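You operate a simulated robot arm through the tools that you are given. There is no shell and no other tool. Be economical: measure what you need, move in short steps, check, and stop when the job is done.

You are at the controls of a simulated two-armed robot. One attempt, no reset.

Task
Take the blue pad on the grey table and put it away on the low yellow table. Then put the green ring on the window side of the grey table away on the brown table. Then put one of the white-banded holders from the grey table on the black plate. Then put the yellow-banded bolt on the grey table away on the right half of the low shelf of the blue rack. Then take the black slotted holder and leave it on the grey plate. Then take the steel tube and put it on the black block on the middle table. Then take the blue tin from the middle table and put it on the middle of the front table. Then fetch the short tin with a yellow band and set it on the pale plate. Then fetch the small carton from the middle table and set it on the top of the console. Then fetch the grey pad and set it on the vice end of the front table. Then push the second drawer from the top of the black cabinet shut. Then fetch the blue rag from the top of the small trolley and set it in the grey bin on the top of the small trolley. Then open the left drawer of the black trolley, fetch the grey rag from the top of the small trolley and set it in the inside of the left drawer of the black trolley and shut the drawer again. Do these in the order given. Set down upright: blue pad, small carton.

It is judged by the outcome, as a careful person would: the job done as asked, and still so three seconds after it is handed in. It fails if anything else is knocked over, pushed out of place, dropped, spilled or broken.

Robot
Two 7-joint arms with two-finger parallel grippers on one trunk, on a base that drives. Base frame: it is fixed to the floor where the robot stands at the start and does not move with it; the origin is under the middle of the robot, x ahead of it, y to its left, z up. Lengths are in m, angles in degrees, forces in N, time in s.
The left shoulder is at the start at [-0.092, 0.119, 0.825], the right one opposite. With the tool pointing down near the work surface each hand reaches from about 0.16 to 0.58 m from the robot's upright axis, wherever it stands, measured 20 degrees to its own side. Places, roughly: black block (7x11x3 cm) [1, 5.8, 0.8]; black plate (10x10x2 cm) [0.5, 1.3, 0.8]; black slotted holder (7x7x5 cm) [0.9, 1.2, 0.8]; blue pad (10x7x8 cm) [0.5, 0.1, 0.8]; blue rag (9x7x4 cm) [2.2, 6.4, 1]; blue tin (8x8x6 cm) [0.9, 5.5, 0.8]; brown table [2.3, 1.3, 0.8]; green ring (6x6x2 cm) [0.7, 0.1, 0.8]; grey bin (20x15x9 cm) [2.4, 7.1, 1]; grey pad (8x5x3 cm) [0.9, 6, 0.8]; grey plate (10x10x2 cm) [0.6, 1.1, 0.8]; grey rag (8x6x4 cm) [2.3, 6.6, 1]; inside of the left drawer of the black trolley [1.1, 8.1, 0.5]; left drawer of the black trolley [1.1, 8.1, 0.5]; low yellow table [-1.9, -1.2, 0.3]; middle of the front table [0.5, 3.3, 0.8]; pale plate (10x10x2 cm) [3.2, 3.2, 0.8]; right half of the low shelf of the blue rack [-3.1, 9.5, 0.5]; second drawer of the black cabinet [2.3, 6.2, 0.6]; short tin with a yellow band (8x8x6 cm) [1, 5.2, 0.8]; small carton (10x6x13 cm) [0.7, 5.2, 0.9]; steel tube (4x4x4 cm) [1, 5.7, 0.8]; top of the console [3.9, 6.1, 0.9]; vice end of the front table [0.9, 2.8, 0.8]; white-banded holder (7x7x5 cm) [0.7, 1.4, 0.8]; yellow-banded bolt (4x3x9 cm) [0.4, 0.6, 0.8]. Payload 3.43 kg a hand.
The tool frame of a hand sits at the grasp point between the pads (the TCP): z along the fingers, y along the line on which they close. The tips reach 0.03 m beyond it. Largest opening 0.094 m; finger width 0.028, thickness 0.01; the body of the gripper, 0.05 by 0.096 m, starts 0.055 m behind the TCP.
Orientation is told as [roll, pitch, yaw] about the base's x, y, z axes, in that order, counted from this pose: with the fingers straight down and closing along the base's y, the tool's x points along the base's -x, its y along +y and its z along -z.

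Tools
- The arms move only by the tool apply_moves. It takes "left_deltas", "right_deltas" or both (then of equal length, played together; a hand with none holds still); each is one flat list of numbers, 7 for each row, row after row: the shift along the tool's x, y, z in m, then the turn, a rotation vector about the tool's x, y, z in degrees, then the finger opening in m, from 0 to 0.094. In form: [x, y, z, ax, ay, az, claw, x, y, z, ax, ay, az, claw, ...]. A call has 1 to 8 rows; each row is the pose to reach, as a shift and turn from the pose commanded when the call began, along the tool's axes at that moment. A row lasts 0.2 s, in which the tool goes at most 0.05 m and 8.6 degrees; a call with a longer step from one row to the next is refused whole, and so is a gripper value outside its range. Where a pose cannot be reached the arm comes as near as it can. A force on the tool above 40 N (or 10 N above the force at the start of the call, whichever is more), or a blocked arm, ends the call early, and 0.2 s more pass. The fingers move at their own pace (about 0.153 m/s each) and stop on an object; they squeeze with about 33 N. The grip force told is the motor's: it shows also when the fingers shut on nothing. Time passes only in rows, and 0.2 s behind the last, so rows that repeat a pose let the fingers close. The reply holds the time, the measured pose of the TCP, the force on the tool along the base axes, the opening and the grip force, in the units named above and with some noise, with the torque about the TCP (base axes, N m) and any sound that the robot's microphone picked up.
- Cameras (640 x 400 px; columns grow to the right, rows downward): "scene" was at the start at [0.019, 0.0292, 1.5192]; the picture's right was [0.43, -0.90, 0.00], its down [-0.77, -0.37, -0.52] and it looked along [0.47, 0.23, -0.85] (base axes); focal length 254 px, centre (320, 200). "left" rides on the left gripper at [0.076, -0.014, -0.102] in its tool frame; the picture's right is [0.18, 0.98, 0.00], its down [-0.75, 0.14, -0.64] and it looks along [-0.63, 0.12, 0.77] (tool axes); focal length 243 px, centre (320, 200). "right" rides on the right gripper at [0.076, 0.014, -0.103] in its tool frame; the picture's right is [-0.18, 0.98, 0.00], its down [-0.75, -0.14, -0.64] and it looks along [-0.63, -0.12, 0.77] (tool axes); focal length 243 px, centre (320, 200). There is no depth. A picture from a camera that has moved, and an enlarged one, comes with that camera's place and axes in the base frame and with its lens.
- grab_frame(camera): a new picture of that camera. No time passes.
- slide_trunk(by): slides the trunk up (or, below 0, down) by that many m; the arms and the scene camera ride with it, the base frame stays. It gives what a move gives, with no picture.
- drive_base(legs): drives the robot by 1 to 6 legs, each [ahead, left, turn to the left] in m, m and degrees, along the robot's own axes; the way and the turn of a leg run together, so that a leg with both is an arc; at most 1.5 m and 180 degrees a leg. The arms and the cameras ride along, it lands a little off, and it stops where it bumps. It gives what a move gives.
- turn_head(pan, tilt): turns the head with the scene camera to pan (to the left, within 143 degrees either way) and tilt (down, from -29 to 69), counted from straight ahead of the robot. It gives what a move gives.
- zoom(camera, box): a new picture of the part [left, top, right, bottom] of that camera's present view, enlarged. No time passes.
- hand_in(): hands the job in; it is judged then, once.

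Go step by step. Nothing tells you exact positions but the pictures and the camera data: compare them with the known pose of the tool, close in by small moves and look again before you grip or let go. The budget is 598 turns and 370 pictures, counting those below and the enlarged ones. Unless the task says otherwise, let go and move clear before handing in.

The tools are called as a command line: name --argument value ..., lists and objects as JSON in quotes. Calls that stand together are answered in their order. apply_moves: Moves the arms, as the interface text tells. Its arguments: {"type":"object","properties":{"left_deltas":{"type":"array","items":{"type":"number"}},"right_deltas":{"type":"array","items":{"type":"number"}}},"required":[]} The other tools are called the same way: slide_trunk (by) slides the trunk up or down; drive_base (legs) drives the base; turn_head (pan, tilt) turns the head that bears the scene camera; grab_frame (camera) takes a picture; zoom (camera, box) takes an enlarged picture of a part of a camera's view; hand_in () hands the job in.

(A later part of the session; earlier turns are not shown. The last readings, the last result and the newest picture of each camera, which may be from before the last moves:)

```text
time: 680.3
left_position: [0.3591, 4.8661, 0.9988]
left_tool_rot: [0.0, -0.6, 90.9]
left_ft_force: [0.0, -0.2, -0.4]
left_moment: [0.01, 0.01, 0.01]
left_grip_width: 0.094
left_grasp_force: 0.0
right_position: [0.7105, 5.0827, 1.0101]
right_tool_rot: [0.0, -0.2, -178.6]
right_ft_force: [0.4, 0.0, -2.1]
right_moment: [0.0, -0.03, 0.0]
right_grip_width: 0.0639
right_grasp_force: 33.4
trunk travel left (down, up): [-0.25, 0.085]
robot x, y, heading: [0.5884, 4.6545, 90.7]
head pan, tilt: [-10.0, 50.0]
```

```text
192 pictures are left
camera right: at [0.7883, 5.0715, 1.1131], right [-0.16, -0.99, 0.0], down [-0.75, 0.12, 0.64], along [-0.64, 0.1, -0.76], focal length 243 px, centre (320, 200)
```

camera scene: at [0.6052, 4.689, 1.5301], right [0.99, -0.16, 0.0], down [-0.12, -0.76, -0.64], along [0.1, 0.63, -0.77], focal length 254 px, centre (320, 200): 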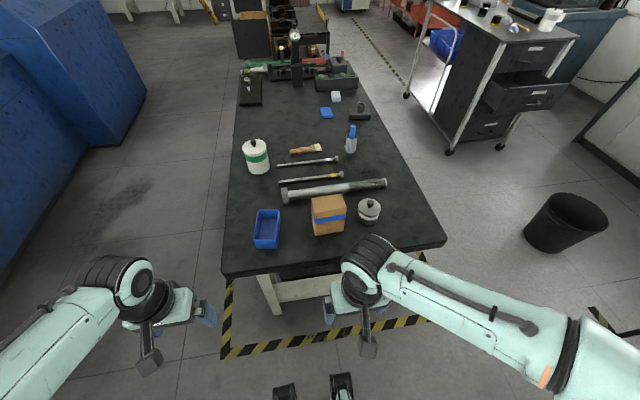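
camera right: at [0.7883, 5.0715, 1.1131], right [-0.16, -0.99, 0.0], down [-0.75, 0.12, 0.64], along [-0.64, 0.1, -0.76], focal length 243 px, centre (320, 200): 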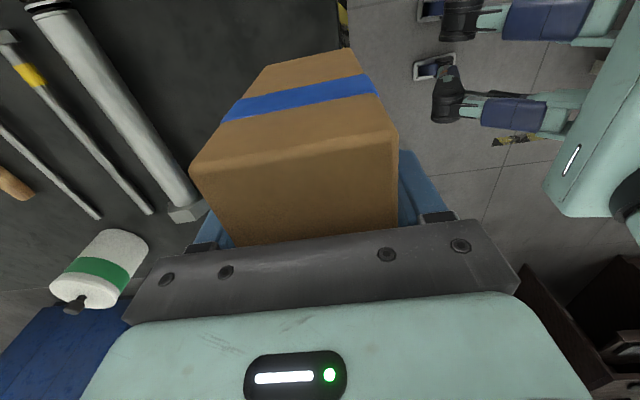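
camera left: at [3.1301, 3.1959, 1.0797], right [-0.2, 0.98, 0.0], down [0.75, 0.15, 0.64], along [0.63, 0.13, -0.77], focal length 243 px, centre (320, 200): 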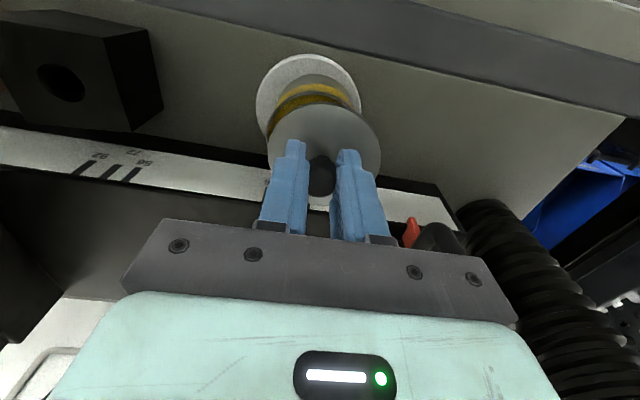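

Carton held. I draw it in and take the route past the table toward the console.

apply_moves --right_deltas '[0, 0.04, 0, 0, 0, 0, 0.03, 0, 0.08, -0.02, 0, 0, 0, 0.03, 0, 0.1, -0.03, 0, 0, 0, 0.03, 0, 0.1, -0.03, 0, 0, 0, 0.03]'

drive_base --legs '[[0, -0.9, -0.8], [1.13, 0.02, 0]]'

turn_head --pan -70 --tilt 30

grab_frame --camera "scene"

```text
time: 681.3
left_position: [0.3596, 4.8663, 0.9981]
left_tool_rot: [0.0, -0.5, 90.8]
left_ft_force: [-0.9, -0.5, 0.7]
left_moment: [-0.01, 0.02, -0.03]
left_grip_width: 0.094
left_grasp_force: 0.1
right_position: [0.7124, 4.9835, 1.0394]
right_tool_rot: [0.1, -0.2, -178.6]
right_ft_force: [0.5, 0.2, -1.3]
right_moment: [-0.02, 0.03, -0.03]
right_grip_width: 0.064
right_grasp_force: 33.4
trunk travel left (down, up): [-0.25, 0.085]
robot x, y, heading: [0.5937, 4.6589, 91.0]
head pan, tilt: [-10.0, 50.0]
```

```text
time: 694.9
left_position: [1.2415, 6.024, 0.9987]
left_tool_rot: [0.0, -0.5, 89.8]
left_ft_force: [-0.4, 0.4, 0.0]
left_moment: [0.0, 0.0, -0.02]
left_grip_width: 0.0937
left_grasp_force: 0.2
right_position: [1.5957, 6.1325, 1.0398]
right_tool_rot: [0.1, -0.2, -179.8]
right_ft_force: [0.3, 0.7, -2.0]
right_moment: [-0.02, 0.0, 0.0]
right_grip_width: 0.0639
right_grasp_force: 33.5
trunk travel left (down, up): [-0.25, 0.085]
robot x, y, heading: [1.4659, 5.8112, 89.9]
head pan, tilt: [-10.0, 50.0]
```

```text
time: 696.2
left_position: [1.2415, 6.0241, 0.9981]
left_tool_rot: [-0.1, -0.5, 89.8]
left_ft_force: [0.5, -0.4, 0.5]
left_moment: [0.0, 0.0, 0.01]
left_grip_width: 0.0937
left_grasp_force: 0.1
right_position: [1.5956, 6.1329, 1.042]
right_tool_rot: [0.2, -0.2, -179.7]
right_ft_force: [0.5, -0.6, -0.8]
right_moment: [0.01, 0.01, -0.01]
right_grip_width: 0.0641
right_grasp_force: 33.1
trunk travel left (down, up): [-0.25, 0.085]
robot x, y, heading: [1.4657, 5.8083, 89.6]
head pan, tilt: [-70.0, 30.0]
```

```text
191 pictures are left
camera scene: at [1.5552, 5.7951, 1.5596], right [0.34, -0.94, 0.0], down [-0.47, -0.17, -0.87], along [0.82, 0.29, -0.5], focal length 254 px, centre (320, 200)
```

scene: 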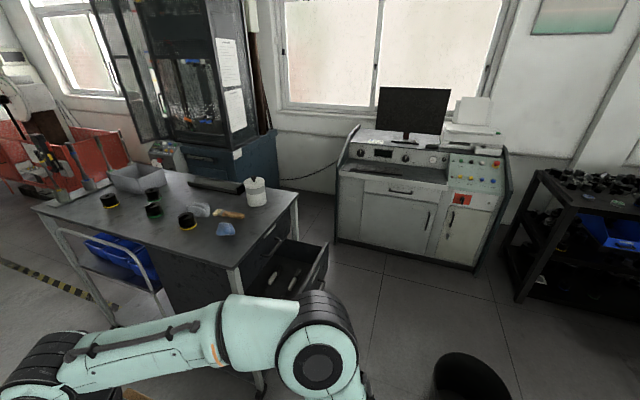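

zoom --camera "scene" --box '[320, 80, 520, 280]'

```text
2.00 times, centred on (420, 180) of scene
camera zoom: at [1.5552, 5.7951, 1.5596], right [0.34, -0.94, 0.0], down [-0.47, -0.17, -0.87], along [0.82, 0.29, -0.5], focal length 508 px, centre (120, 240)
```

zoom: 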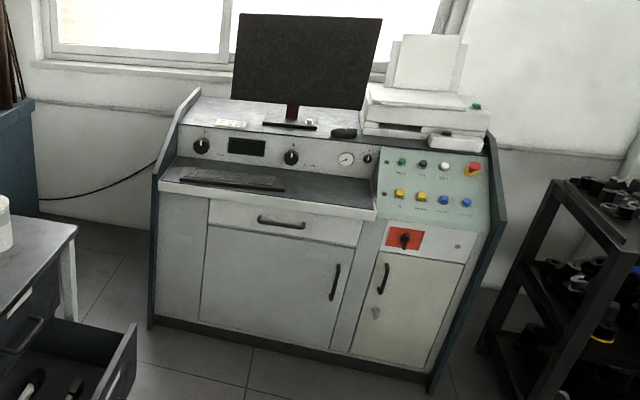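

The console's free top spot is its left end, near [3.62, 6.13], which suits the left hand (the cabinet limits where I can stand). I'll transfer the carton: set it on the middle table near [1.02, 5.48] and regrip with the left.

drive_base --legs '[[-0.3, 0, 0], [0, 0, 90]]'

apply_moves --right_deltas '[0, 0, 0, 0, 0, 8.5, 0.03, 0, 0, 0, 0, 0, 17, 0.03, 0, 0, 0, 0, 0, 25.5, 0.03, 0, 0, 0, 0, 0, 34, 0.03, 0, 0, 0, 0, 0, 42.5, 0.03, 0, 0, 0, 0, 0, 51, 0.03, 0, 0, 0, 0, 0, 59.5, 0.03, 0, 0, 0, 0, 0, 68, 0.03]'

apply_moves --right_deltas '[0, 0, 0, 0, 0, 8, 0.03, 0, 0, 0, 0, 0, 16, 0.03, 0, 0, 0, 0, 0, 22, 0.03, 0, 0, 0, 0, 0, 22, 0.03]'

turn_head --pan 0 --tilt 50

grab_frame --camera "scene"

```text
time: 701.9
left_position: [1.2358, 5.3097, 0.9987]
left_tool_rot: [-0.1, -0.6, 175.8]
left_ft_force: [-0.2, 0.5, 0.8]
left_moment: [0.0, -0.03, 0.01]
left_grip_width: 0.0939
left_grasp_force: 0.1
right_position: [1.1516, 5.6719, 1.0412]
right_tool_rot: [0.1, -0.2, -93.7]
right_ft_force: [0.1, 0.3, -1.1]
right_moment: [0.02, 0.03, 0.0]
right_grip_width: 0.0639
right_grasp_force: 33.0
trunk travel left (down, up): [-0.25, 0.085]
robot x, y, heading: [1.4645, 5.5205, 175.5]
head pan, tilt: [-70.0, 30.0]
```

```text
time: 703.7
left_position: [1.2363, 5.3093, 0.9979]
left_tool_rot: [0.0, -0.5, 175.8]
left_ft_force: [-0.1, 0.4, -0.5]
left_moment: [-0.02, -0.02, -0.02]
left_grip_width: 0.094
left_grasp_force: 0.2
right_position: [1.1518, 5.6717, 1.0409]
right_tool_rot: [0.2, 0.0, -161.9]
right_ft_force: [-0.1, -1.1, -1.3]
right_moment: [-0.03, -0.02, -0.01]
right_grip_width: 0.0638
right_grasp_force: 32.8
trunk travel left (down, up): [-0.25, 0.085]
robot x, y, heading: [1.4655, 5.5227, 175.9]
head pan, tilt: [-70.0, 30.0]
```

```text
time: 704.7
left_position: [1.2364, 5.309, 0.9967]
left_tool_rot: [0.0, -0.5, 175.8]
left_ft_force: [-0.1, 0.0, 0.7]
left_moment: [0.0, -0.01, 0.0]
left_grip_width: 0.0942
left_grasp_force: 0.0
right_position: [1.1519, 5.6722, 1.0412]
right_tool_rot: [0.1, 0.1, 176.2]
right_ft_force: [0.0, 0.1, -1.5]
right_moment: [0.0, -0.04, 0.03]
right_grip_width: 0.064
right_grasp_force: 33.4
trunk travel left (down, up): [-0.25, 0.085]
robot x, y, heading: [1.4626, 5.5253, 175.7]
head pan, tilt: [-70.0, 30.0]
```

```text
time: 706.1
left_position: [1.2357, 5.3105, 0.9985]
left_tool_rot: [0.0, -0.5, 175.9]
left_ft_force: [-0.9, -0.8, -0.3]
left_moment: [0.0, -0.01, 0.0]
left_grip_width: 0.094
left_grasp_force: 0.0
right_position: [1.152, 5.6714, 1.0407]
right_tool_rot: [0.2, 0.2, 176.3]
right_ft_force: [0.4, -0.1, -1.8]
right_moment: [-0.01, 0.02, -0.02]
right_grip_width: 0.0639
right_grasp_force: 33.4
trunk travel left (down, up): [-0.25, 0.085]
robot x, y, heading: [1.4629, 5.5216, 175.9]
head pan, tilt: [0.0, 50.0]
```

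```text
189 pictures are left
camera scene: at [1.4341, 5.5242, 1.5301], right [0.08, 1.0, 0.0], down [0.76, -0.06, -0.64], along [-0.64, 0.05, -0.77], focal length 254 px, centre (320, 200)
```

scene: 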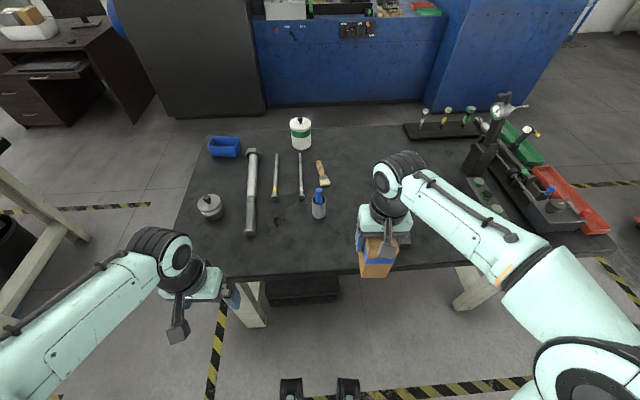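

apply_moves --right_deltas '[-0.02, 0.04, 0, 0, 0, 0, 0.03, -0.045, 0.08, 0, 0, 0, 0, 0.03, -0.07, 0.12, 0, 0, 0, 0, 0.03, -0.1, 0.155, 0, 0, 0, 0, 0.03, -0.125, 0.19, 0.0, 0, 0, 0, 0.03, -0.139, 0.2114, 0.03, 0, 0, 0, 0.03, -0.139, 0.2114, 0.07, 0, 0, 0, 0.03, -0.139, 0.2114, 0.11, 0, 0, 0, 0.03]'

grab_frame --camera "right"

```text
time: 707.9
left_position: [1.2361, 5.3085, 0.9978]
left_tool_rot: [0.0, -0.4, 175.8]
left_ft_force: [-0.2, 1.2, 0.4]
left_moment: [0.0, 0.0, -0.01]
left_grip_width: 0.0944
left_grasp_force: 0.0
right_position: [0.9921, 5.4668, 0.9338]
right_tool_rot: [0.1, 0.2, 176.2]
right_ft_force: [-0.8, 1.2, -0.9]
right_moment: [-0.01, -0.01, -0.01]
right_grip_width: 0.064
right_grasp_force: 33.0
right hand out of reach, approached as far as the arm can: row 5, 6, 8
trunk travel left (down, up): [-0.25, 0.085]
robot x, y, heading: [1.4644, 5.5198, 175.4]
head pan, tilt: [0.0, 50.0]
```

```text
188 pictures are left
camera right: at [1.0673, 5.4482, 1.0362], right [-0.25, -0.97, 0.0], down [-0.74, 0.19, 0.64], along [-0.62, 0.16, -0.77], focal length 243 px, centre (320, 200)
```

right: 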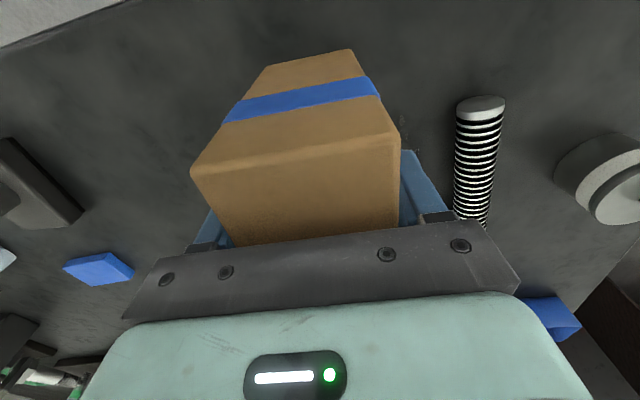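

apply_moves --right_deltas '[0, 0, 0.025, 0, 0, 0, 0.03, 0, 0, 0.04, 0, 0, 0, 0.03, 0, 0, 0.047, 0, 0, 0, 0.03, 0, 0, 0.053, 0, 0, 0, 0.03]'

```text
time: 708.9
left_position: [1.2363, 5.3102, 0.9981]
left_tool_rot: [0.0, -0.5, 175.7]
left_ft_force: [0.2, 0.1, 0.5]
left_moment: [0.03, -0.02, 0.0]
left_grip_width: 0.0941
left_grasp_force: 0.0
right_position: [0.9815, 5.4619, 0.8836]
right_tool_rot: [0.2, 0.1, 176.3]
right_ft_force: [1.2, 0.1, 5.3]
right_moment: [0.25, 0.22, -0.09]
right_grip_width: 0.0639
right_grasp_force: 33.7
right hand out of reach, approached as far as the arm can: row 1, 2, 3, 4
trunk travel left (down, up): [-0.25, 0.085]
robot x, y, heading: [1.464, 5.5225, 175.9]
head pan, tilt: [0.0, 50.0]
```

On the table. I open, rise and clear the right hand away to the right.

apply_moves --right_deltas '[0, 0, 0.001, 0, 0, 0, 0.03, 0, 0, 0.001, 0, 0, 0, 0.094, 0, 0, 0.001, 0, 0, 0, 0.094, 0, 0, -0.04, 0, 0, 0, 0.094, 0, 0, -0.085, 0, 0, 0, 0.094, 0.02, -0.03, -0.12, 0, 0, 0, 0.094, 0.05, -0.07, -0.13, 0, 0, 0, 0.094, 0.08, -0.11, -0.13, 0, 0, 0, 0.094]'

apply_moves --right_deltas '[0.04, -0.03, 0, 0, 0, 0, 0.094, 0.07, -0.065, 0, 0, 0, 0, 0.094, 0.1, -0.1, 0, 0, 0, 0, 0.094, 0.1, -0.1, 0, 0, 0, 0, 0.094]' --left_deltas '[-0.03, -0.015, -0.03, 0, 0.2, 0, 0.094, -0.06, -0.03, -0.06, 0, 0.5, 0, 0.094, -0.1, -0.05, -0.08, 0, 0.5, 0, 0.094, -0.14, -0.07, -0.08, 0, 0.5, 0, 0.094]'

grab_frame --camera "left"

```text
refused: row 6 steps farther than a row can; nothing moved
```

```text
time: 709.9
left_position: [1.1012, 5.3925, 1.0765]
left_tool_rot: [0.0, 0.1, 175.8]
left_ft_force: [-0.4, 0.1, 0.3]
left_moment: [-0.01, -0.01, 0.0]
left_grip_width: 0.094
left_grasp_force: 0.1
right_position: [0.9663, 5.5243, 0.9166]
right_tool_rot: [0.1, 0.1, 176.3]
right_ft_force: [0.1, 0.8, 0.2]
right_moment: [-0.05, 0.0, 0.03]
right_grip_width: 0.0942
right_grasp_force: 0.1
right hand out of reach, approached as far as the arm can: row 1, 2, 3, 4
trunk travel left (down, up): [-0.25, 0.085]
robot x, y, heading: [1.4721, 5.5235, 175.6]
head pan, tilt: [0.0, 50.0]
```

```text
187 pictures are left
camera left: at [1.1765, 5.402, 1.1786], right [0.11, -0.99, 0.0], down [-0.76, -0.09, 0.64], along [-0.64, -0.07, -0.77], focal length 243 px, centre (320, 200)
```

left: 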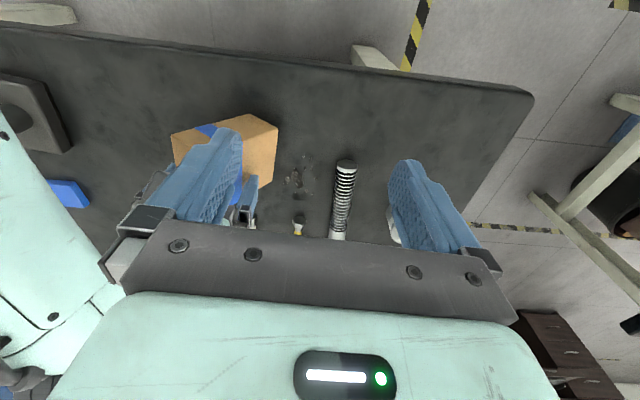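

The rise step was refused, so the right hand shifted sideways while opening; I check the carton.

grab_frame --camera "scene"

grab_frame --camera "right"

```text
186 pictures are left
camera scene: at [1.4333, 5.5242, 1.5301], right [0.08, 1.0, 0.0], down [0.76, -0.06, -0.64], along [-0.64, 0.05, -0.77], focal length 254 px, centre (320, 200)
```

scene: 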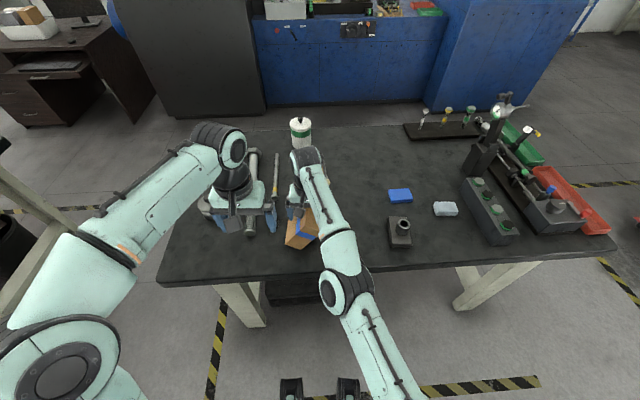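

```text
185 pictures are left
camera right: at [1.0425, 5.506, 1.0199], right [-0.25, -0.97, 0.0], down [-0.74, 0.19, 0.64], along [-0.62, 0.16, -0.77], focal length 243 px, centre (320, 200)
```

right: 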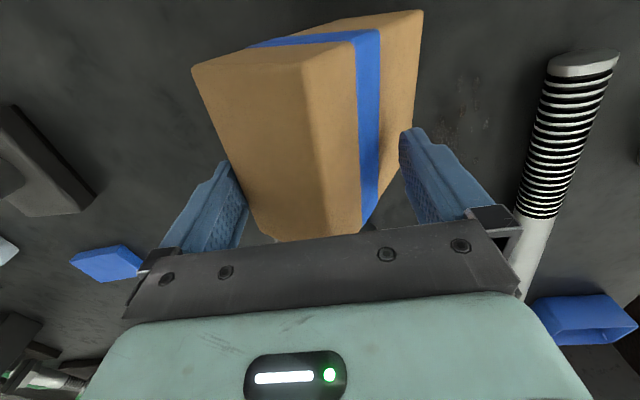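

The carton still stands, turned in yaw. I raise the right hand straight up first.

apply_moves --right_deltas '[0, 0, -0.03, 0, 0, 0, 0.094, 0, 0, -0.07, 0, 0, 0, 0.094, 0, 0, -0.11, 0, 0, 0, 0.094, 0.02, 0, -0.14, 0, 0, 0, 0.094, 0.06, 0, -0.15, 0, 0, 0, 0.094, 0.1, 0, -0.15, 0, 0, 0, 0.094]'

grab_frame --camera "right"

```text
time: 711.3
left_position: [1.1063, 5.3946, 1.0778]
left_tool_rot: [0.1, -0.3, 175.7]
left_ft_force: [1.1, 0.8, 0.7]
left_moment: [-0.03, 0.1, 0.01]
left_grip_width: 0.0941
left_grasp_force: 0.0
right_position: [1.0664, 5.517, 1.0774]
right_tool_rot: [1.9, -2.3, 175.3]
right_ft_force: [5.0, -2.2, -11.9]
right_moment: [0.15, 0.37, 0.0]
right_grip_width: 0.0939
right_grasp_force: 0.0
right hand out of reach, approached as far as the arm can: row 1, 2, 3, 4, 5
trunk travel left (down, up): [-0.25, 0.085]
robot x, y, heading: [1.466, 5.5193, 175.7]
head pan, tilt: [0.0, 50.0]
```

```text
184 pictures are left
camera right: at [1.1457, 5.5006, 1.1773], right [-0.26, -0.96, 0.04], down [-0.71, 0.22, 0.67], along [-0.65, 0.15, -0.74], focal length 243 px, centre (320, 200)
```

right: 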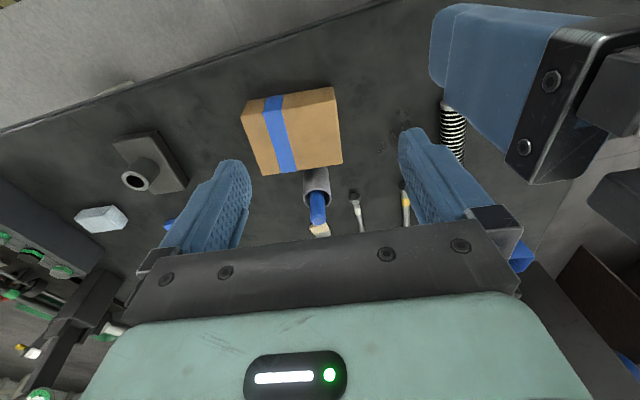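

The carton has tipped onto its side, and the two grippers are touching. I part the hands first: left moves away.

apply_moves --left_deltas '[0, 0.03, 0, 0, 0, 0, 0.094, 0.03, 0.06, 0, 0, 0, 0, 0.094, 0.06, 0.1, 0, 0, 0, 0, 0.094, 0.1, 0.13, 0, 0, 0, 0, 0.094]'

apply_moves --right_deltas '[0, 0, 0, 0, 0, 0, 0.094, 0, -0.03, 0, 0, 0, 0, 0.094, 0.02, -0.06, 0, 0, 0, 0, 0.094, 0.02, -0.06, 0, 0, 0, 0, 0.094]'

grab_frame --camera "right"

grab_frame --camera "scene"

```text
time: 712.3
left_position: [1.1934, 5.2543, 1.0794]
left_tool_rot: [0.0, -0.1, 175.8]
left_ft_force: [-0.2, 0.3, -0.1]
left_moment: [0.02, 0.02, -0.01]
left_grip_width: 0.094
left_grasp_force: 0.0
right_position: [1.0716, 5.5156, 1.0639]
right_tool_rot: [0.2, 0.0, 176.2]
right_ft_force: [0.4, -0.1, 0.5]
right_moment: [-0.01, -0.02, 0.03]
right_grip_width: 0.0939
right_grasp_force: 0.1
trunk travel left (down, up): [-0.25, 0.085]
robot x, y, heading: [1.4665, 5.521, 175.6]
head pan, tilt: [0.0, 50.0]
```

```text
time: 713.3
left_position: [1.1906, 5.2534, 1.0787]
left_tool_rot: [0.0, 0.0, 175.9]
left_ft_force: [0.0, 0.1, 1.1]
left_moment: [0.01, -0.01, 0.03]
left_grip_width: 0.0941
left_grasp_force: 0.0
right_position: [1.0929, 5.5744, 1.0637]
right_tool_rot: [0.2, 0.1, 176.3]
right_ft_force: [-0.6, -0.6, 0.1]
right_moment: [-0.01, 0.01, 0.03]
right_grip_width: 0.0942
right_grasp_force: 0.1
trunk travel left (down, up): [-0.25, 0.085]
robot x, y, heading: [1.4662, 5.5205, 175.9]
head pan, tilt: [0.0, 50.0]
```

```text
183 pictures are left
camera right: at [1.1695, 5.5559, 1.1667], right [-0.25, -0.97, 0.0], down [-0.74, 0.19, 0.64], along [-0.62, 0.16, -0.77], focal length 243 px, centre (320, 200)
```

right: 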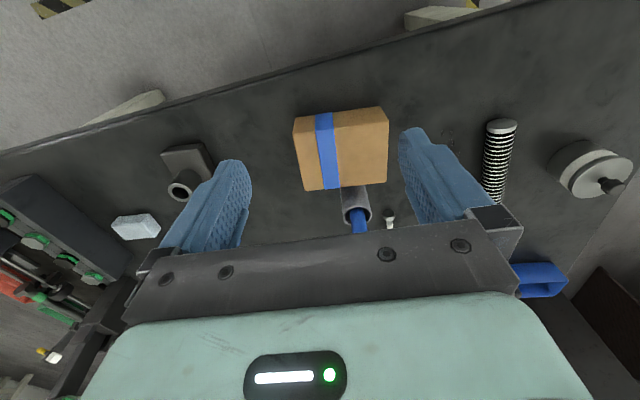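

```text
182 pictures are left
camera scene: at [1.4335, 5.5235, 1.5301], right [0.08, 1.0, 0.0], down [0.76, -0.06, -0.64], along [-0.64, 0.05, -0.77], focal length 254 px, centre (320, 200)
```

scene: 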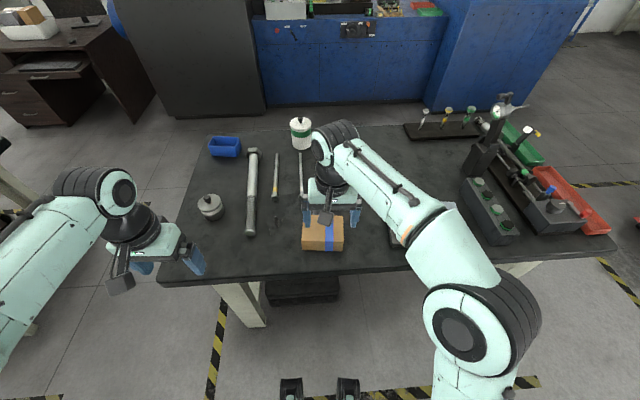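

The carton lies on its broad side (top toward +y). Plan: pull it to overhang the table edge, grip it there with a horizontal hand, and roll it upright. I look closely at the gap behind it.

zoom --camera "right" --box '[240, 90, 440, 240]'

zoom --camera "scene" --box '[260, 170, 400, 270]'

```text
2.67 times, centred on (340, 165) of right
camera zoom: at [1.1695, 5.5559, 1.1667], right [-0.25, -0.97, 0.0], down [-0.74, 0.19, 0.64], along [-0.62, 0.16, -0.77], focal length 647 px, centre (267, 293)
```

zoom: 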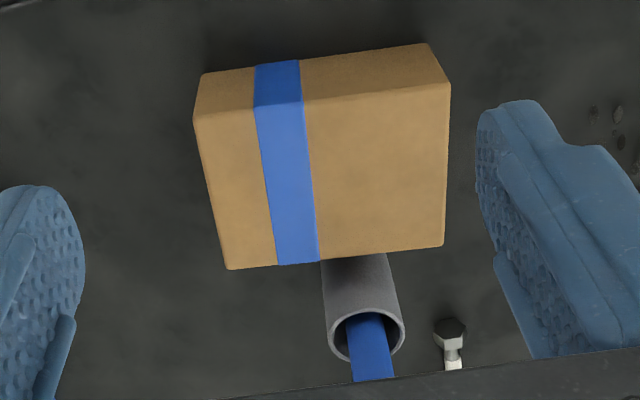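

```text
4.00 times, centred on (330, 220) of scene
camera zoom: at [1.4335, 5.5235, 1.5301], right [0.08, 1.0, 0.0], down [0.76, -0.06, -0.64], along [-0.64, 0.05, -0.77], focal length 1017 px, centre (280, 120)
```

zoom: 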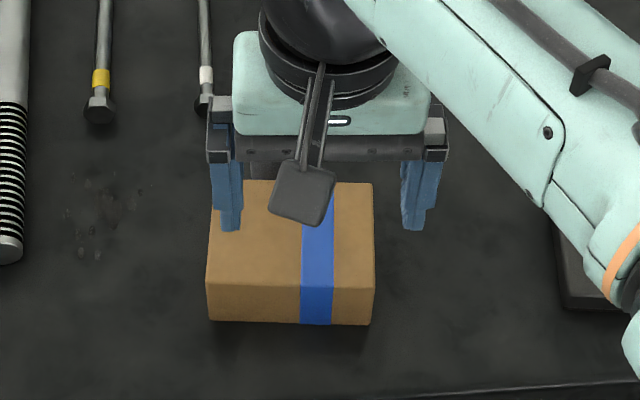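

I drive 6 cm nearer and set the right hand, tilted 25° and open, behind the carton so its fingers straddle the pen cup.

drive_base --legs '[[0.06, 0, 0]]'

apply_moves --right_deltas '[-0.02, 0, 0, 0, -6, 1, 0.094, -0.05, 0, 0, 0, -12, 2, 0.094, -0.08, 0, 0, 0, -18, 3, 0.094, -0.105, 0.003, 0.0, 0, -25, 3, 0.094, -0.118, 0.004, 0.02, 0, -25, 3, 0.094, -0.118, 0.004, 0.04, 0, -25, 3, 0.094, -0.118, 0.004, 0.04, 0, -25, 3, 0.094]'

grab_frame --camera "right"

```text
time: 714.3
left_position: [1.1316, 5.2562, 1.0787]
left_tool_rot: [0.0, 0.0, 175.8]
left_ft_force: [0.4, -1.2, 0.6]
left_moment: [-0.02, -0.05, -0.01]
left_grip_width: 0.0939
left_grasp_force: 0.0
right_position: [1.0341, 5.5778, 1.0643]
right_tool_rot: [0.2, 0.0, 176.2]
right_ft_force: [-0.6, 0.4, -0.4]
right_moment: [0.04, -0.02, 0.0]
right_grip_width: 0.0942
right_grasp_force: 0.1
trunk travel left (down, up): [-0.25, 0.085]
robot x, y, heading: [1.4099, 5.5256, 175.8]
head pan, tilt: [0.0, 50.0]
```

```text
time: 715.9
left_position: [1.1333, 5.2577, 1.0792]
left_tool_rot: [0.0, 0.1, 175.8]
left_ft_force: [0.9, -0.2, 0.6]
left_moment: [0.0, 0.01, -0.03]
left_grip_width: 0.0939
left_grasp_force: 0.2
right_position: [0.9178, 5.5823, 1.0251]
right_tool_rot: [1.0, -24.9, 173.0]
right_ft_force: [0.2, -0.1, 0.3]
right_moment: [0.0, 0.02, -0.03]
right_grip_width: 0.0938
right_grasp_force: 0.0
trunk travel left (down, up): [-0.25, 0.085]
robot x, y, heading: [1.409, 5.5279, 175.5]
head pan, tilt: [0.0, 50.0]
```

```text
179 pictures are left
camera right: at [1.0279, 5.5564, 1.0858], right [-0.28, -0.96, 0.09], down [-0.39, 0.2, 0.9], along [-0.88, 0.21, -0.43], focal length 243 px, centre (320, 200)
```

right: 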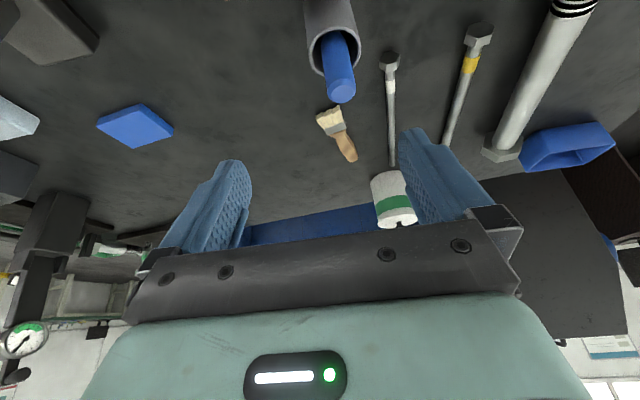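

apply_moves --right_deltas '[-0.0045, 0.018, 0, 0, 0, 0, 0.094, 0.0124, 0.018, 0.038, 0, 0, 0, 0.094, 0.029, 0.018, 0.0746, 0, 0, 0, 0.094, 0.0445, 0.018, 0.107, 0, 0, 0, 0.094, 0.0445, 0.018, 0.107, 0, 0, 0, 0.094]'

grab_frame --camera "right"

zoom --camera "scene" --box '[260, 150, 400, 270]'

```text
time: 717.1
left_position: [1.1331, 5.2571, 1.0788]
left_tool_rot: [0.0, 0.0, 175.8]
left_ft_force: [-0.3, -0.2, -0.1]
left_moment: [-0.02, 0.01, -0.02]
left_grip_width: 0.094
left_grasp_force: 0.0
right_position: [0.9097, 5.5638, 0.9094]
right_tool_rot: [0.9, -25.0, 173.1]
right_ft_force: [0.5, 0.4, -0.1]
right_moment: [-0.02, 0.0, 0.04]
right_grip_width: 0.0937
right_grasp_force: 0.1
trunk travel left (down, up): [-0.25, 0.085]
robot x, y, heading: [1.4105, 5.5288, 175.8]
head pan, tilt: [0.0, 50.0]
```

```text
178 pictures are left
camera right: at [1.021, 5.5395, 0.9701], right [-0.28, -0.96, 0.09], down [-0.39, 0.2, 0.9], along [-0.88, 0.21, -0.43], focal length 243 px, centre (320, 200)
```

right: 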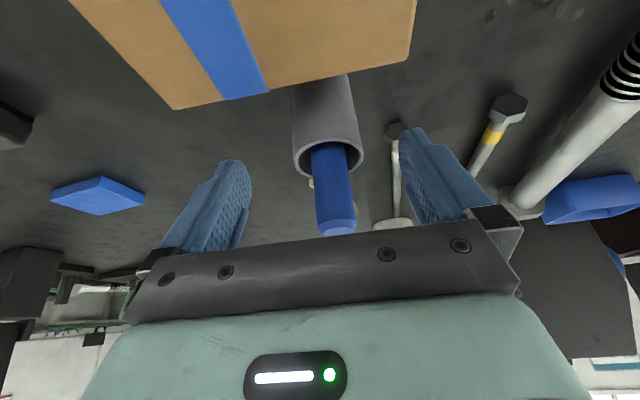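

```text
3.33 times, centred on (330, 210) of scene
camera zoom: at [1.3763, 5.5284, 1.5301], right [0.07, 1.0, 0.0], down [0.76, -0.06, -0.64], along [-0.64, 0.05, -0.77], focal length 848 px, centre (287, 167)
```

zoom: 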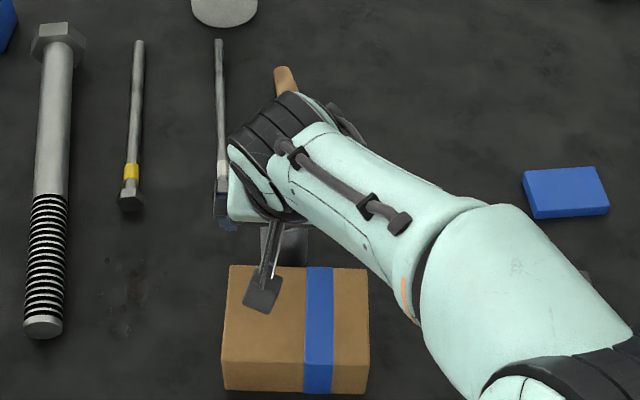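

Fingers straddle the cup behind the carton. I lower a little and pull slowly toward me.

apply_moves --right_deltas '[0.0189, 0, 0.0287, 0, 0, 0, 0.094, 0.037, 0, 0.0202, 0, 0, 0, 0.094, 0.0551, 0, 0.0118, 0, 0, 0, 0.094, 0.0732, 0, 0.0033, 0, 0, 0, 0.094, 0.0914, 0, -0.0051, 0, 0, 0, 0.094, 0.1095, 0, -0.0136, 0, 0, 0, 0.094, 0.1095, 0, -0.0136, 0, 0, 0, 0.094]'

grab_frame --camera "scene"

grab_frame --camera "right"

```text
time: 718.7
left_position: [1.134, 5.2577, 1.0783]
left_tool_rot: [0.0, -0.1, 175.8]
left_ft_force: [0.3, 0.2, -0.2]
left_moment: [0.03, 0.04, 0.01]
left_grip_width: 0.0943
left_grasp_force: 0.1
right_position: [1.0158, 5.5501, 0.8758]
right_tool_rot: [0.9, -25.0, 173.0]
right_ft_force: [-0.3, -0.7, 0.4]
right_moment: [0.02, 0.02, 0.03]
right_grip_width: 0.0937
right_grasp_force: 0.1
trunk travel left (down, up): [-0.25, 0.085]
robot x, y, heading: [1.4091, 5.5309, 175.5]
head pan, tilt: [0.0, 50.0]
```

```text
176 pictures are left
camera scene: at [1.3758, 5.5284, 1.5301], right [0.07, 1.0, 0.0], down [0.76, -0.06, -0.64], along [-0.64, 0.05, -0.77], focal length 254 px, centre (320, 200)
```

scene: 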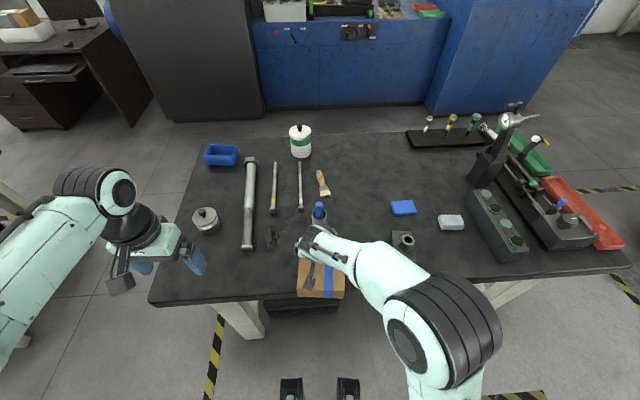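

```text
175 pictures are left
camera right: at [1.1263, 5.5247, 0.9366], right [-0.28, -0.96, 0.09], down [-0.39, 0.2, 0.9], along [-0.88, 0.21, -0.43], focal length 243 px, centre (320, 200)
```

right: 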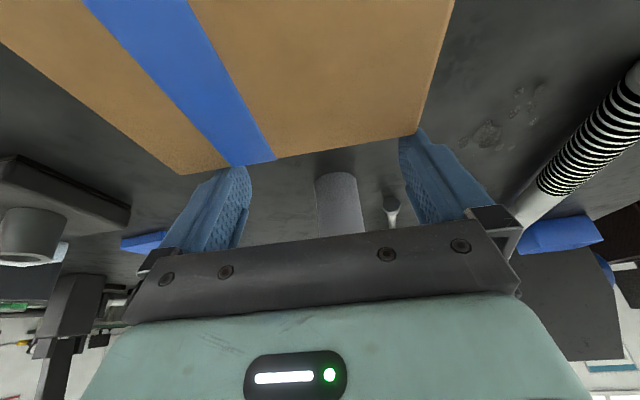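

zoom --camera "scene" --box '[250, 200, 410, 320]'

```text
3.33 times, centred on (330, 260) of scene
camera zoom: at [1.3758, 5.5284, 1.5301], right [0.07, 1.0, 0.0], down [0.76, -0.06, -0.64], along [-0.64, 0.05, -0.77], focal length 848 px, centre (287, 0)
```

zoom: 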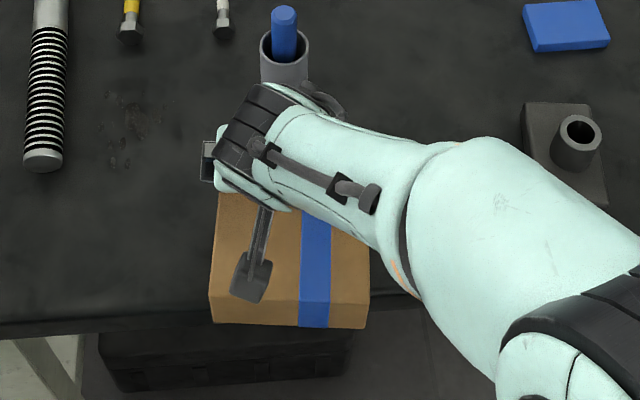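

apply_moves --right_deltas '[0.009, 0, -0.0042, 0, 0, 0, 0.094, 0.0181, 0, -0.0085, 0, 0, 0, 0.094, 0.0181, 0, -0.0085, 0, 0, 0, 0.094]'

zoom --camera "scene" --box '[210, 220, 430, 330]'

grab_frame --camera "left"

```text
time: 719.5
left_position: [1.1334, 5.2573, 1.0791]
left_tool_rot: [0.0, 0.0, 175.8]
left_ft_force: [0.6, 0.6, -0.2]
left_moment: [0.0, 0.03, 0.0]
left_grip_width: 0.0941
left_grasp_force: 0.1
right_position: [1.0357, 5.5488, 0.8754]
right_tool_rot: [0.9, -24.9, 173.0]
right_ft_force: [-1.7, -0.6, 0.0]
right_moment: [0.06, 0.01, 0.03]
right_grip_width: 0.0937
right_grasp_force: 0.1
trunk travel left (down, up): [-0.25, 0.085]
robot x, y, heading: [1.4075, 5.5281, 175.8]
head pan, tilt: [0.0, 50.0]
```

```text
2.91 times, centred on (320, 275) of scene
camera zoom: at [1.3759, 5.5284, 1.5301], right [0.07, 1.0, 0.0], down [0.76, -0.06, -0.64], along [-0.64, 0.05, -0.77], focal length 740 px, centre (320, -18)
```

zoom: 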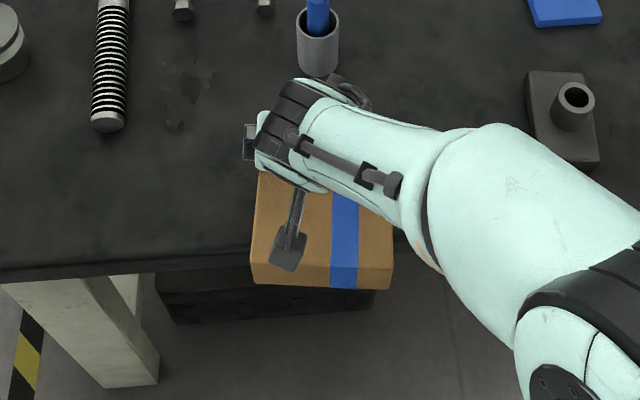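

```text
172 pictures are left
camera left: at [1.2093, 5.2672, 1.1808], right [0.11, -0.99, 0.0], down [-0.76, -0.09, 0.64], along [-0.64, -0.07, -0.77], focal length 243 px, centre (320, 200)
```

left: 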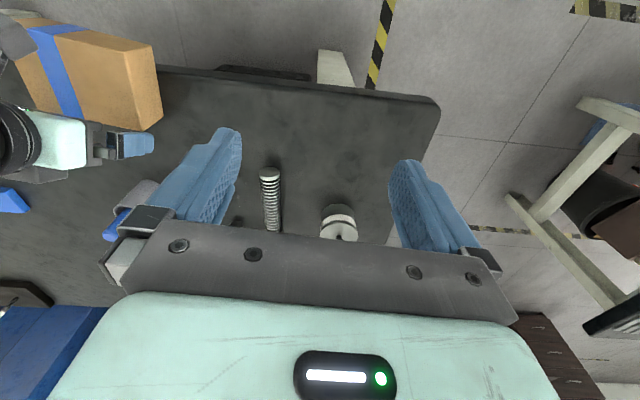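

apply_moves --right_deltas '[0.0091, 0, -0.0042, 0, 0, 0, 0.094, 0.0091, 0, -0.0042, 0, 0, 0, 0.094, -0.02, 0, 0.009, 0, 0, 0, 0.094, -0.035, 0, -0.025, 0, 0, 0, 0.094, -0.05, 0, -0.06, 0, 0, 0, 0.094, -0.065, 0, -0.1, 0, 0, 0, 0.094, -0.08, 0, -0.14, 0, 0, 0, 0.094]'

zoom --camera "scene" --box '[210, 200, 430, 330]'

```text
time: 721.1
left_position: [1.1329, 5.2578, 1.0781]
left_tool_rot: [0.0, -0.1, 175.6]
left_ft_force: [0.7, 0.1, -0.2]
left_moment: [-0.01, -0.01, 0.02]
left_grip_width: 0.0939
left_grasp_force: 0.1
right_position: [1.0246, 5.5519, 1.0356]
right_tool_rot: [0.9, -24.9, 173.0]
right_ft_force: [-0.4, 0.1, -0.7]
right_moment: [-0.01, 0.0, 0.01]
right_grip_width: 0.0942
right_grasp_force: 0.0
trunk travel left (down, up): [-0.25, 0.085]
robot x, y, heading: [1.4062, 5.5224, 175.6]
head pan, tilt: [0.0, 50.0]
```

```text
2.91 times, centred on (320, 265) of scene
camera zoom: at [1.3763, 5.5287, 1.5301], right [0.07, 1.0, 0.0], down [0.76, -0.06, -0.64], along [-0.64, 0.05, -0.77], focal length 740 px, centre (320, 11)
```

zoom: 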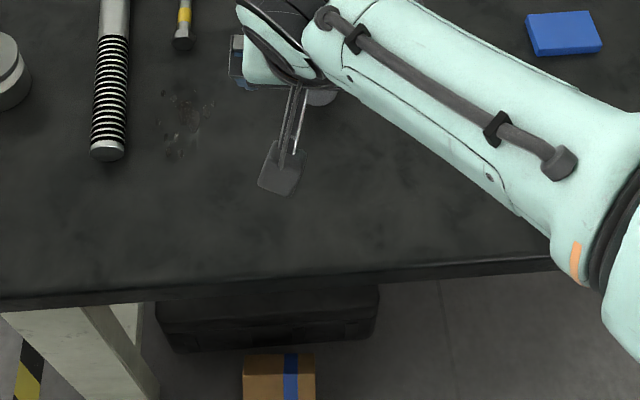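

The carton tipped over the edge onto the floor. I look at where it lies.

turn_head --pan 0 --tilt 69

grab_frame --camera "scene"

zoom --camera "scene" --box '[250, 190, 390, 300]'

```text
time: 721.9
left_position: [1.1324, 5.2585, 1.0798]
left_tool_rot: [0.0, 0.1, 175.8]
left_ft_force: [0.0, 0.8, -0.5]
left_moment: [-0.04, 0.03, 0.04]
left_grip_width: 0.0942
left_grasp_force: 0.0
right_position: [1.0246, 5.5501, 1.0355]
right_tool_rot: [0.8, -24.9, 173.1]
right_ft_force: [-0.1, 0.2, 0.4]
right_moment: [0.0, 0.02, -0.04]
right_grip_width: 0.0937
right_grasp_force: 0.1
trunk travel left (down, up): [-0.25, 0.085]
robot x, y, heading: [1.4066, 5.5292, 175.5]
head pan, tilt: [0.0, 68.8]
```

```text
170 pictures are left
camera scene: at [1.3971, 5.5269, 1.5082], right [0.07, 1.0, 0.0], down [0.93, -0.07, -0.36], along [-0.36, 0.03, -0.93], focal length 254 px, centre (320, 200)
```

scene: 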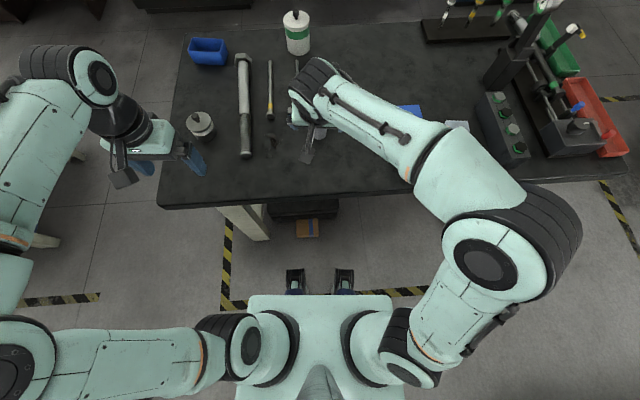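

```text
3.64 times, centred on (320, 245) of scene
camera zoom: at [1.3971, 5.5269, 1.5082], right [0.07, 1.0, 0.0], down [0.93, -0.07, -0.36], along [-0.36, 0.03, -0.93], focal length 925 px, centre (320, 36)
```

zoom: 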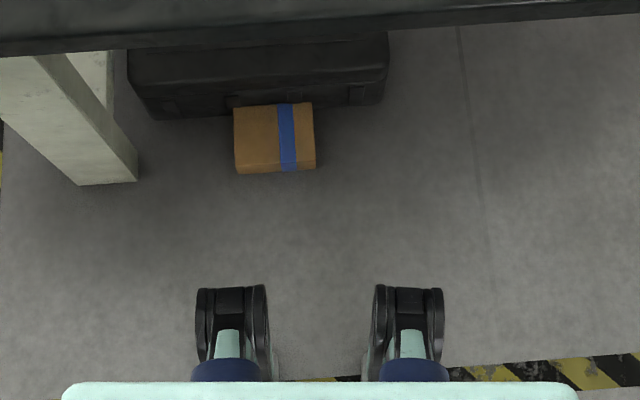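

It lies on its broad side on the floor at about [1.01, 5.49]. Plan: press on it and drag it out by driving back, then pinch it between both hands. First I withdraw, then lower the trunk and right hand.

apply_moves --right_deltas '[0.01, 0, -0.02, 0, 7, 0, 0.06, 0.03, 0, -0.03, 0, 14, 0, 0.03, 0.06, 0, -0.04, 0, 21, 0, 0.0, 0.09, 0, -0.04, 0, 25, 0, 0.0]'

drive_base --legs '[[-0.3, 0, 4.3], [0, 0.12, 0]]'

slide_trunk --by -0.25

turn_head --pan 0 --tilt 60

grab_frame --camera "scene"

```text
time: 722.9
left_position: [1.1336, 5.2572, 1.0785]
left_tool_rot: [0.0, -0.1, 175.8]
left_ft_force: [-0.4, 0.3, -0.6]
left_moment: [0.0, -0.02, 0.04]
left_grip_width: 0.0939
left_grasp_force: 0.1
right_position: [1.1225, 5.5409, 1.0351]
right_tool_rot: [0.7, 0.3, 173.4]
right_ft_force: [-0.5, 0.6, 0.5]
right_moment: [0.03, 0.02, 0.01]
right_grip_width: 0.0006
right_grasp_force: 33.0
trunk travel left (down, up): [-0.25, 0.085]
robot x, y, heading: [1.4079, 5.5269, 175.8]
head pan, tilt: [0.0, 68.8]
```

```text
time: 726.3
left_position: [1.4533, 5.1071, 1.0785]
left_tool_rot: [-0.1, -0.1, -179.9]
left_ft_force: [-0.7, -1.1, 0.8]
left_moment: [0.02, -0.01, -0.02]
left_grip_width: 0.0942
left_grasp_force: 0.0
right_position: [1.422, 5.3877, 1.0355]
right_tool_rot: [0.8, 0.2, 177.7]
right_ft_force: [-0.4, -0.1, 0.0]
right_moment: [0.01, 0.01, 0.0]
right_grip_width: 0.0
right_grasp_force: 33.2
trunk travel left (down, up): [-0.25, 0.085]
robot x, y, heading: [1.7066, 5.3951, 180.1]
head pan, tilt: [0.0, 68.8]
```

```text
time: 728.9
left_position: [1.4531, 5.108, 0.8293]
left_tool_rot: [0.0, -0.1, -179.9]
left_ft_force: [0.3, -0.1, 0.1]
left_moment: [0.01, 0.01, 0.0]
left_grip_width: 0.0939
left_grasp_force: 0.0
right_position: [1.4209, 5.3879, 0.7854]
right_tool_rot: [0.9, 0.1, 177.7]
right_ft_force: [-0.2, -0.4, 0.1]
right_moment: [0.01, 0.0, 0.0]
right_grip_width: 0.0003
right_grasp_force: 32.9
trunk travel left (down, up): [0.0, 0.335]
robot x, y, heading: [1.7067, 5.395, 179.8]
head pan, tilt: [0.0, 68.8]
```

```text
time: 729.5
left_position: [1.4542, 5.1085, 0.828]
left_tool_rot: [0.0, -0.1, -179.9]
left_ft_force: [0.4, 0.3, 0.3]
left_moment: [0.0, 0.02, -0.04]
left_grip_width: 0.0941
left_grasp_force: 0.1
right_position: [1.4203, 5.3881, 0.7845]
right_tool_rot: [0.8, 0.1, 177.6]
right_ft_force: [-0.7, -0.4, -0.1]
right_moment: [0.0, -0.01, 0.0]
right_grip_width: 0.0
right_grasp_force: 33.1
trunk travel left (down, up): [0.0, 0.335]
robot x, y, heading: [1.7102, 5.3934, 180.1]
head pan, tilt: [0.0, 60.0]
```

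```text
168 pictures are left
camera scene: at [1.6371, 5.3951, 1.2671], right [0.0, 1.0, 0.0], down [0.87, 0.0, -0.5], along [-0.5, 0.0, -0.87], focal length 254 px, centre (320, 200)
```

scene: 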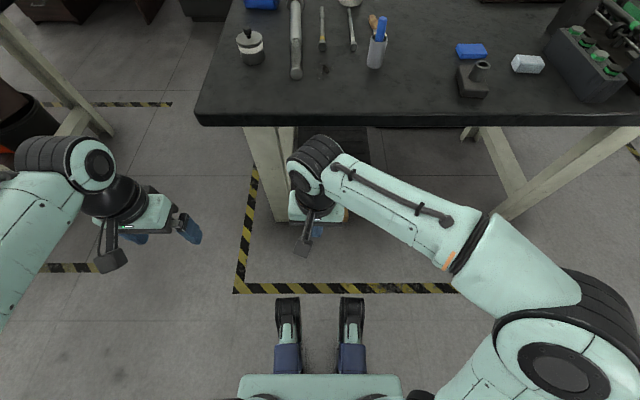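

apply_moves --right_deltas '[0.0, -0.015, 0.045, 0, 0, 0, 0, 0.0, -0.03, 0.09, 0, 0, 0, 0, 0.0, -0.045, 0.135, 0, 0, 0, 0, 0.0, -0.06, 0.18, 0, 0, 0, 0, 0.0, -0.075, 0.225, 0, 0, 0, 0, 0, -0.085, 0.27, 0, 0, 0, 0, 0, -0.09, 0.315, 0, 0, 0, 0, 0, -0.09, 0.36, 0, 0, 0, 0]'

apply_moves --right_deltas '[0.0, 0, 0.045, 0, 0, 0, 0, 0.0, 0, 0.09, 0, 0, 0, 0, 0.0, 0, 0.135, 0, 0, 0, 0, 0.0, 0, 0.18, 0, 0, 0, 0, 0, 0, 0.2, 0, 0, 0, 0]'

grab_frame --camera "right"

grab_frame --camera "scene"

```text
time: 731.4
left_position: [1.4545, 5.1064, 0.8289]
left_tool_rot: [0.0, 0.1, -179.9]
left_ft_force: [0.0, 0.5, -0.3]
left_moment: [0.05, 0.01, 0.02]
left_grip_width: 0.0941
left_grasp_force: 0.0
right_position: [1.4241, 5.4708, 0.4213]
right_tool_rot: [1.0, 0.0, 177.5]
right_ft_force: [0.3, 0.3, -0.4]
right_moment: [0.01, 0.0, 0.04]
right_grip_width: 0.0001
right_grasp_force: 33.4
trunk travel left (down, up): [0.0, 0.335]
robot x, y, heading: [1.7073, 5.394, 179.9]
head pan, tilt: [0.0, 60.0]
```

```text
time: 732.4
left_position: [1.4535, 5.1065, 0.829]
left_tool_rot: [0.0, -0.1, -179.9]
left_ft_force: [0.9, -0.5, -0.2]
left_moment: [-0.03, 0.01, 0.01]
left_grip_width: 0.094
left_grasp_force: 0.0
right_position: [1.4032, 5.4557, 0.2551]
right_tool_rot: [2.6, -2.8, 175.9]
right_ft_force: [-2.7, -1.1, -0.5]
right_moment: [0.09, -0.14, -0.08]
right_grip_width: 0.0004
right_grasp_force: 32.8
trunk travel left (down, up): [0.0, 0.335]
robot x, y, heading: [1.7059, 5.401, 179.8]
head pan, tilt: [0.0, 60.0]
stopped in row 5 (right hand): the force on the tool passed its limit at 154 N (the readings are from after the stop); the commanded pose is now the measured one
```

```text
167 pictures are left
camera right: at [1.4838, 5.4421, 0.3539], right [-0.25, -0.97, 0.05], down [-0.71, 0.22, 0.67], along [-0.66, 0.13, -0.74], focal length 243 px, centre (320, 200)
```

right: 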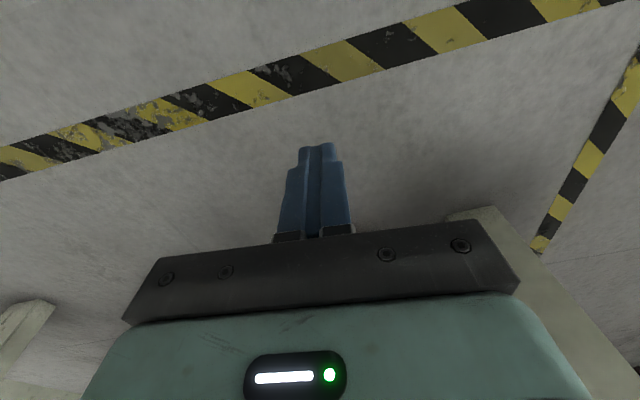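

```text
166 pictures are left
camera scene: at [1.6372, 5.3951, 1.267], right [0.0, 1.0, 0.0], down [0.87, 0.0, -0.5], along [-0.5, 0.0, -0.87], focal length 254 px, centre (320, 200)
```

scene: 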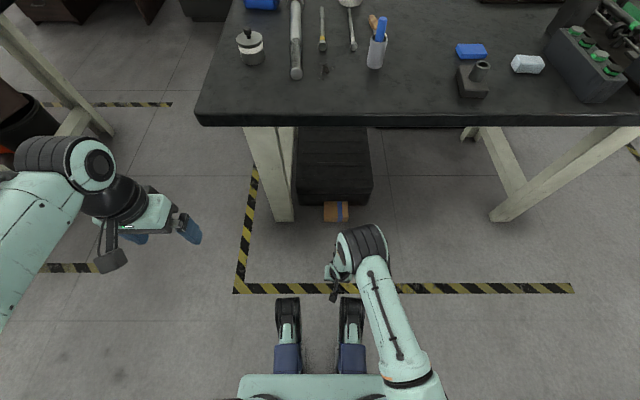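

The arm met the robot's own base; I raise and reach further forward instead.

apply_moves --right_deltas '[0.0, 0, -0.03, 0, 0, 0, 0, -0.02, 0, -0.06, 0, 2, 0, 0, -0.06, -0.01, -0.06, 0, 2.8, 0, 0, -0.1, -0.02, -0.06, 0, 2.8, 0, 0, -0.14, -0.03, -0.06, 0, 2.8, 0, 0, -0.16, -0.03, -0.03, 0, 2.8, 0, 0, -0.16, -0.03, 0.01, 0, 2.8, 0, 0]'

grab_frame --camera "right"

```text
time: 734.0
left_position: [1.4531, 5.1069, 0.829]
left_tool_rot: [0.0, 0.1, -179.8]
left_ft_force: [0.2, 0.1, 0.5]
left_moment: [0.0, 0.03, -0.02]
left_grip_width: 0.0937
left_grasp_force: 0.0
right_position: [1.2437, 5.4962, 0.2498]
right_tool_rot: [2.8, 0.0, 176.0]
right_ft_force: [0.4, -0.2, 0.7]
right_moment: [0.02, -0.03, 0.01]
right_grip_width: 0.0
right_grasp_force: 32.7
trunk travel left (down, up): [0.0, 0.335]
robot x, y, heading: [1.7052, 5.3952, 180.1]
head pan, tilt: [0.0, 60.0]
```

```text
165 pictures are left
camera right: at [1.3214, 5.4831, 0.3518], right [-0.25, -0.97, 0.05], down [-0.74, 0.22, 0.63], along [-0.62, 0.13, -0.77], focal length 243 px, centre (320, 200)
```

right: 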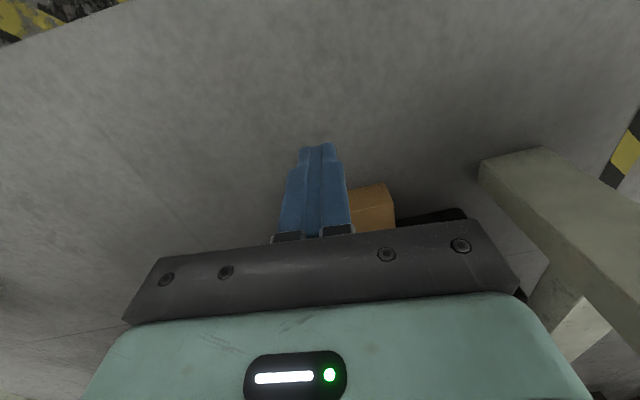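

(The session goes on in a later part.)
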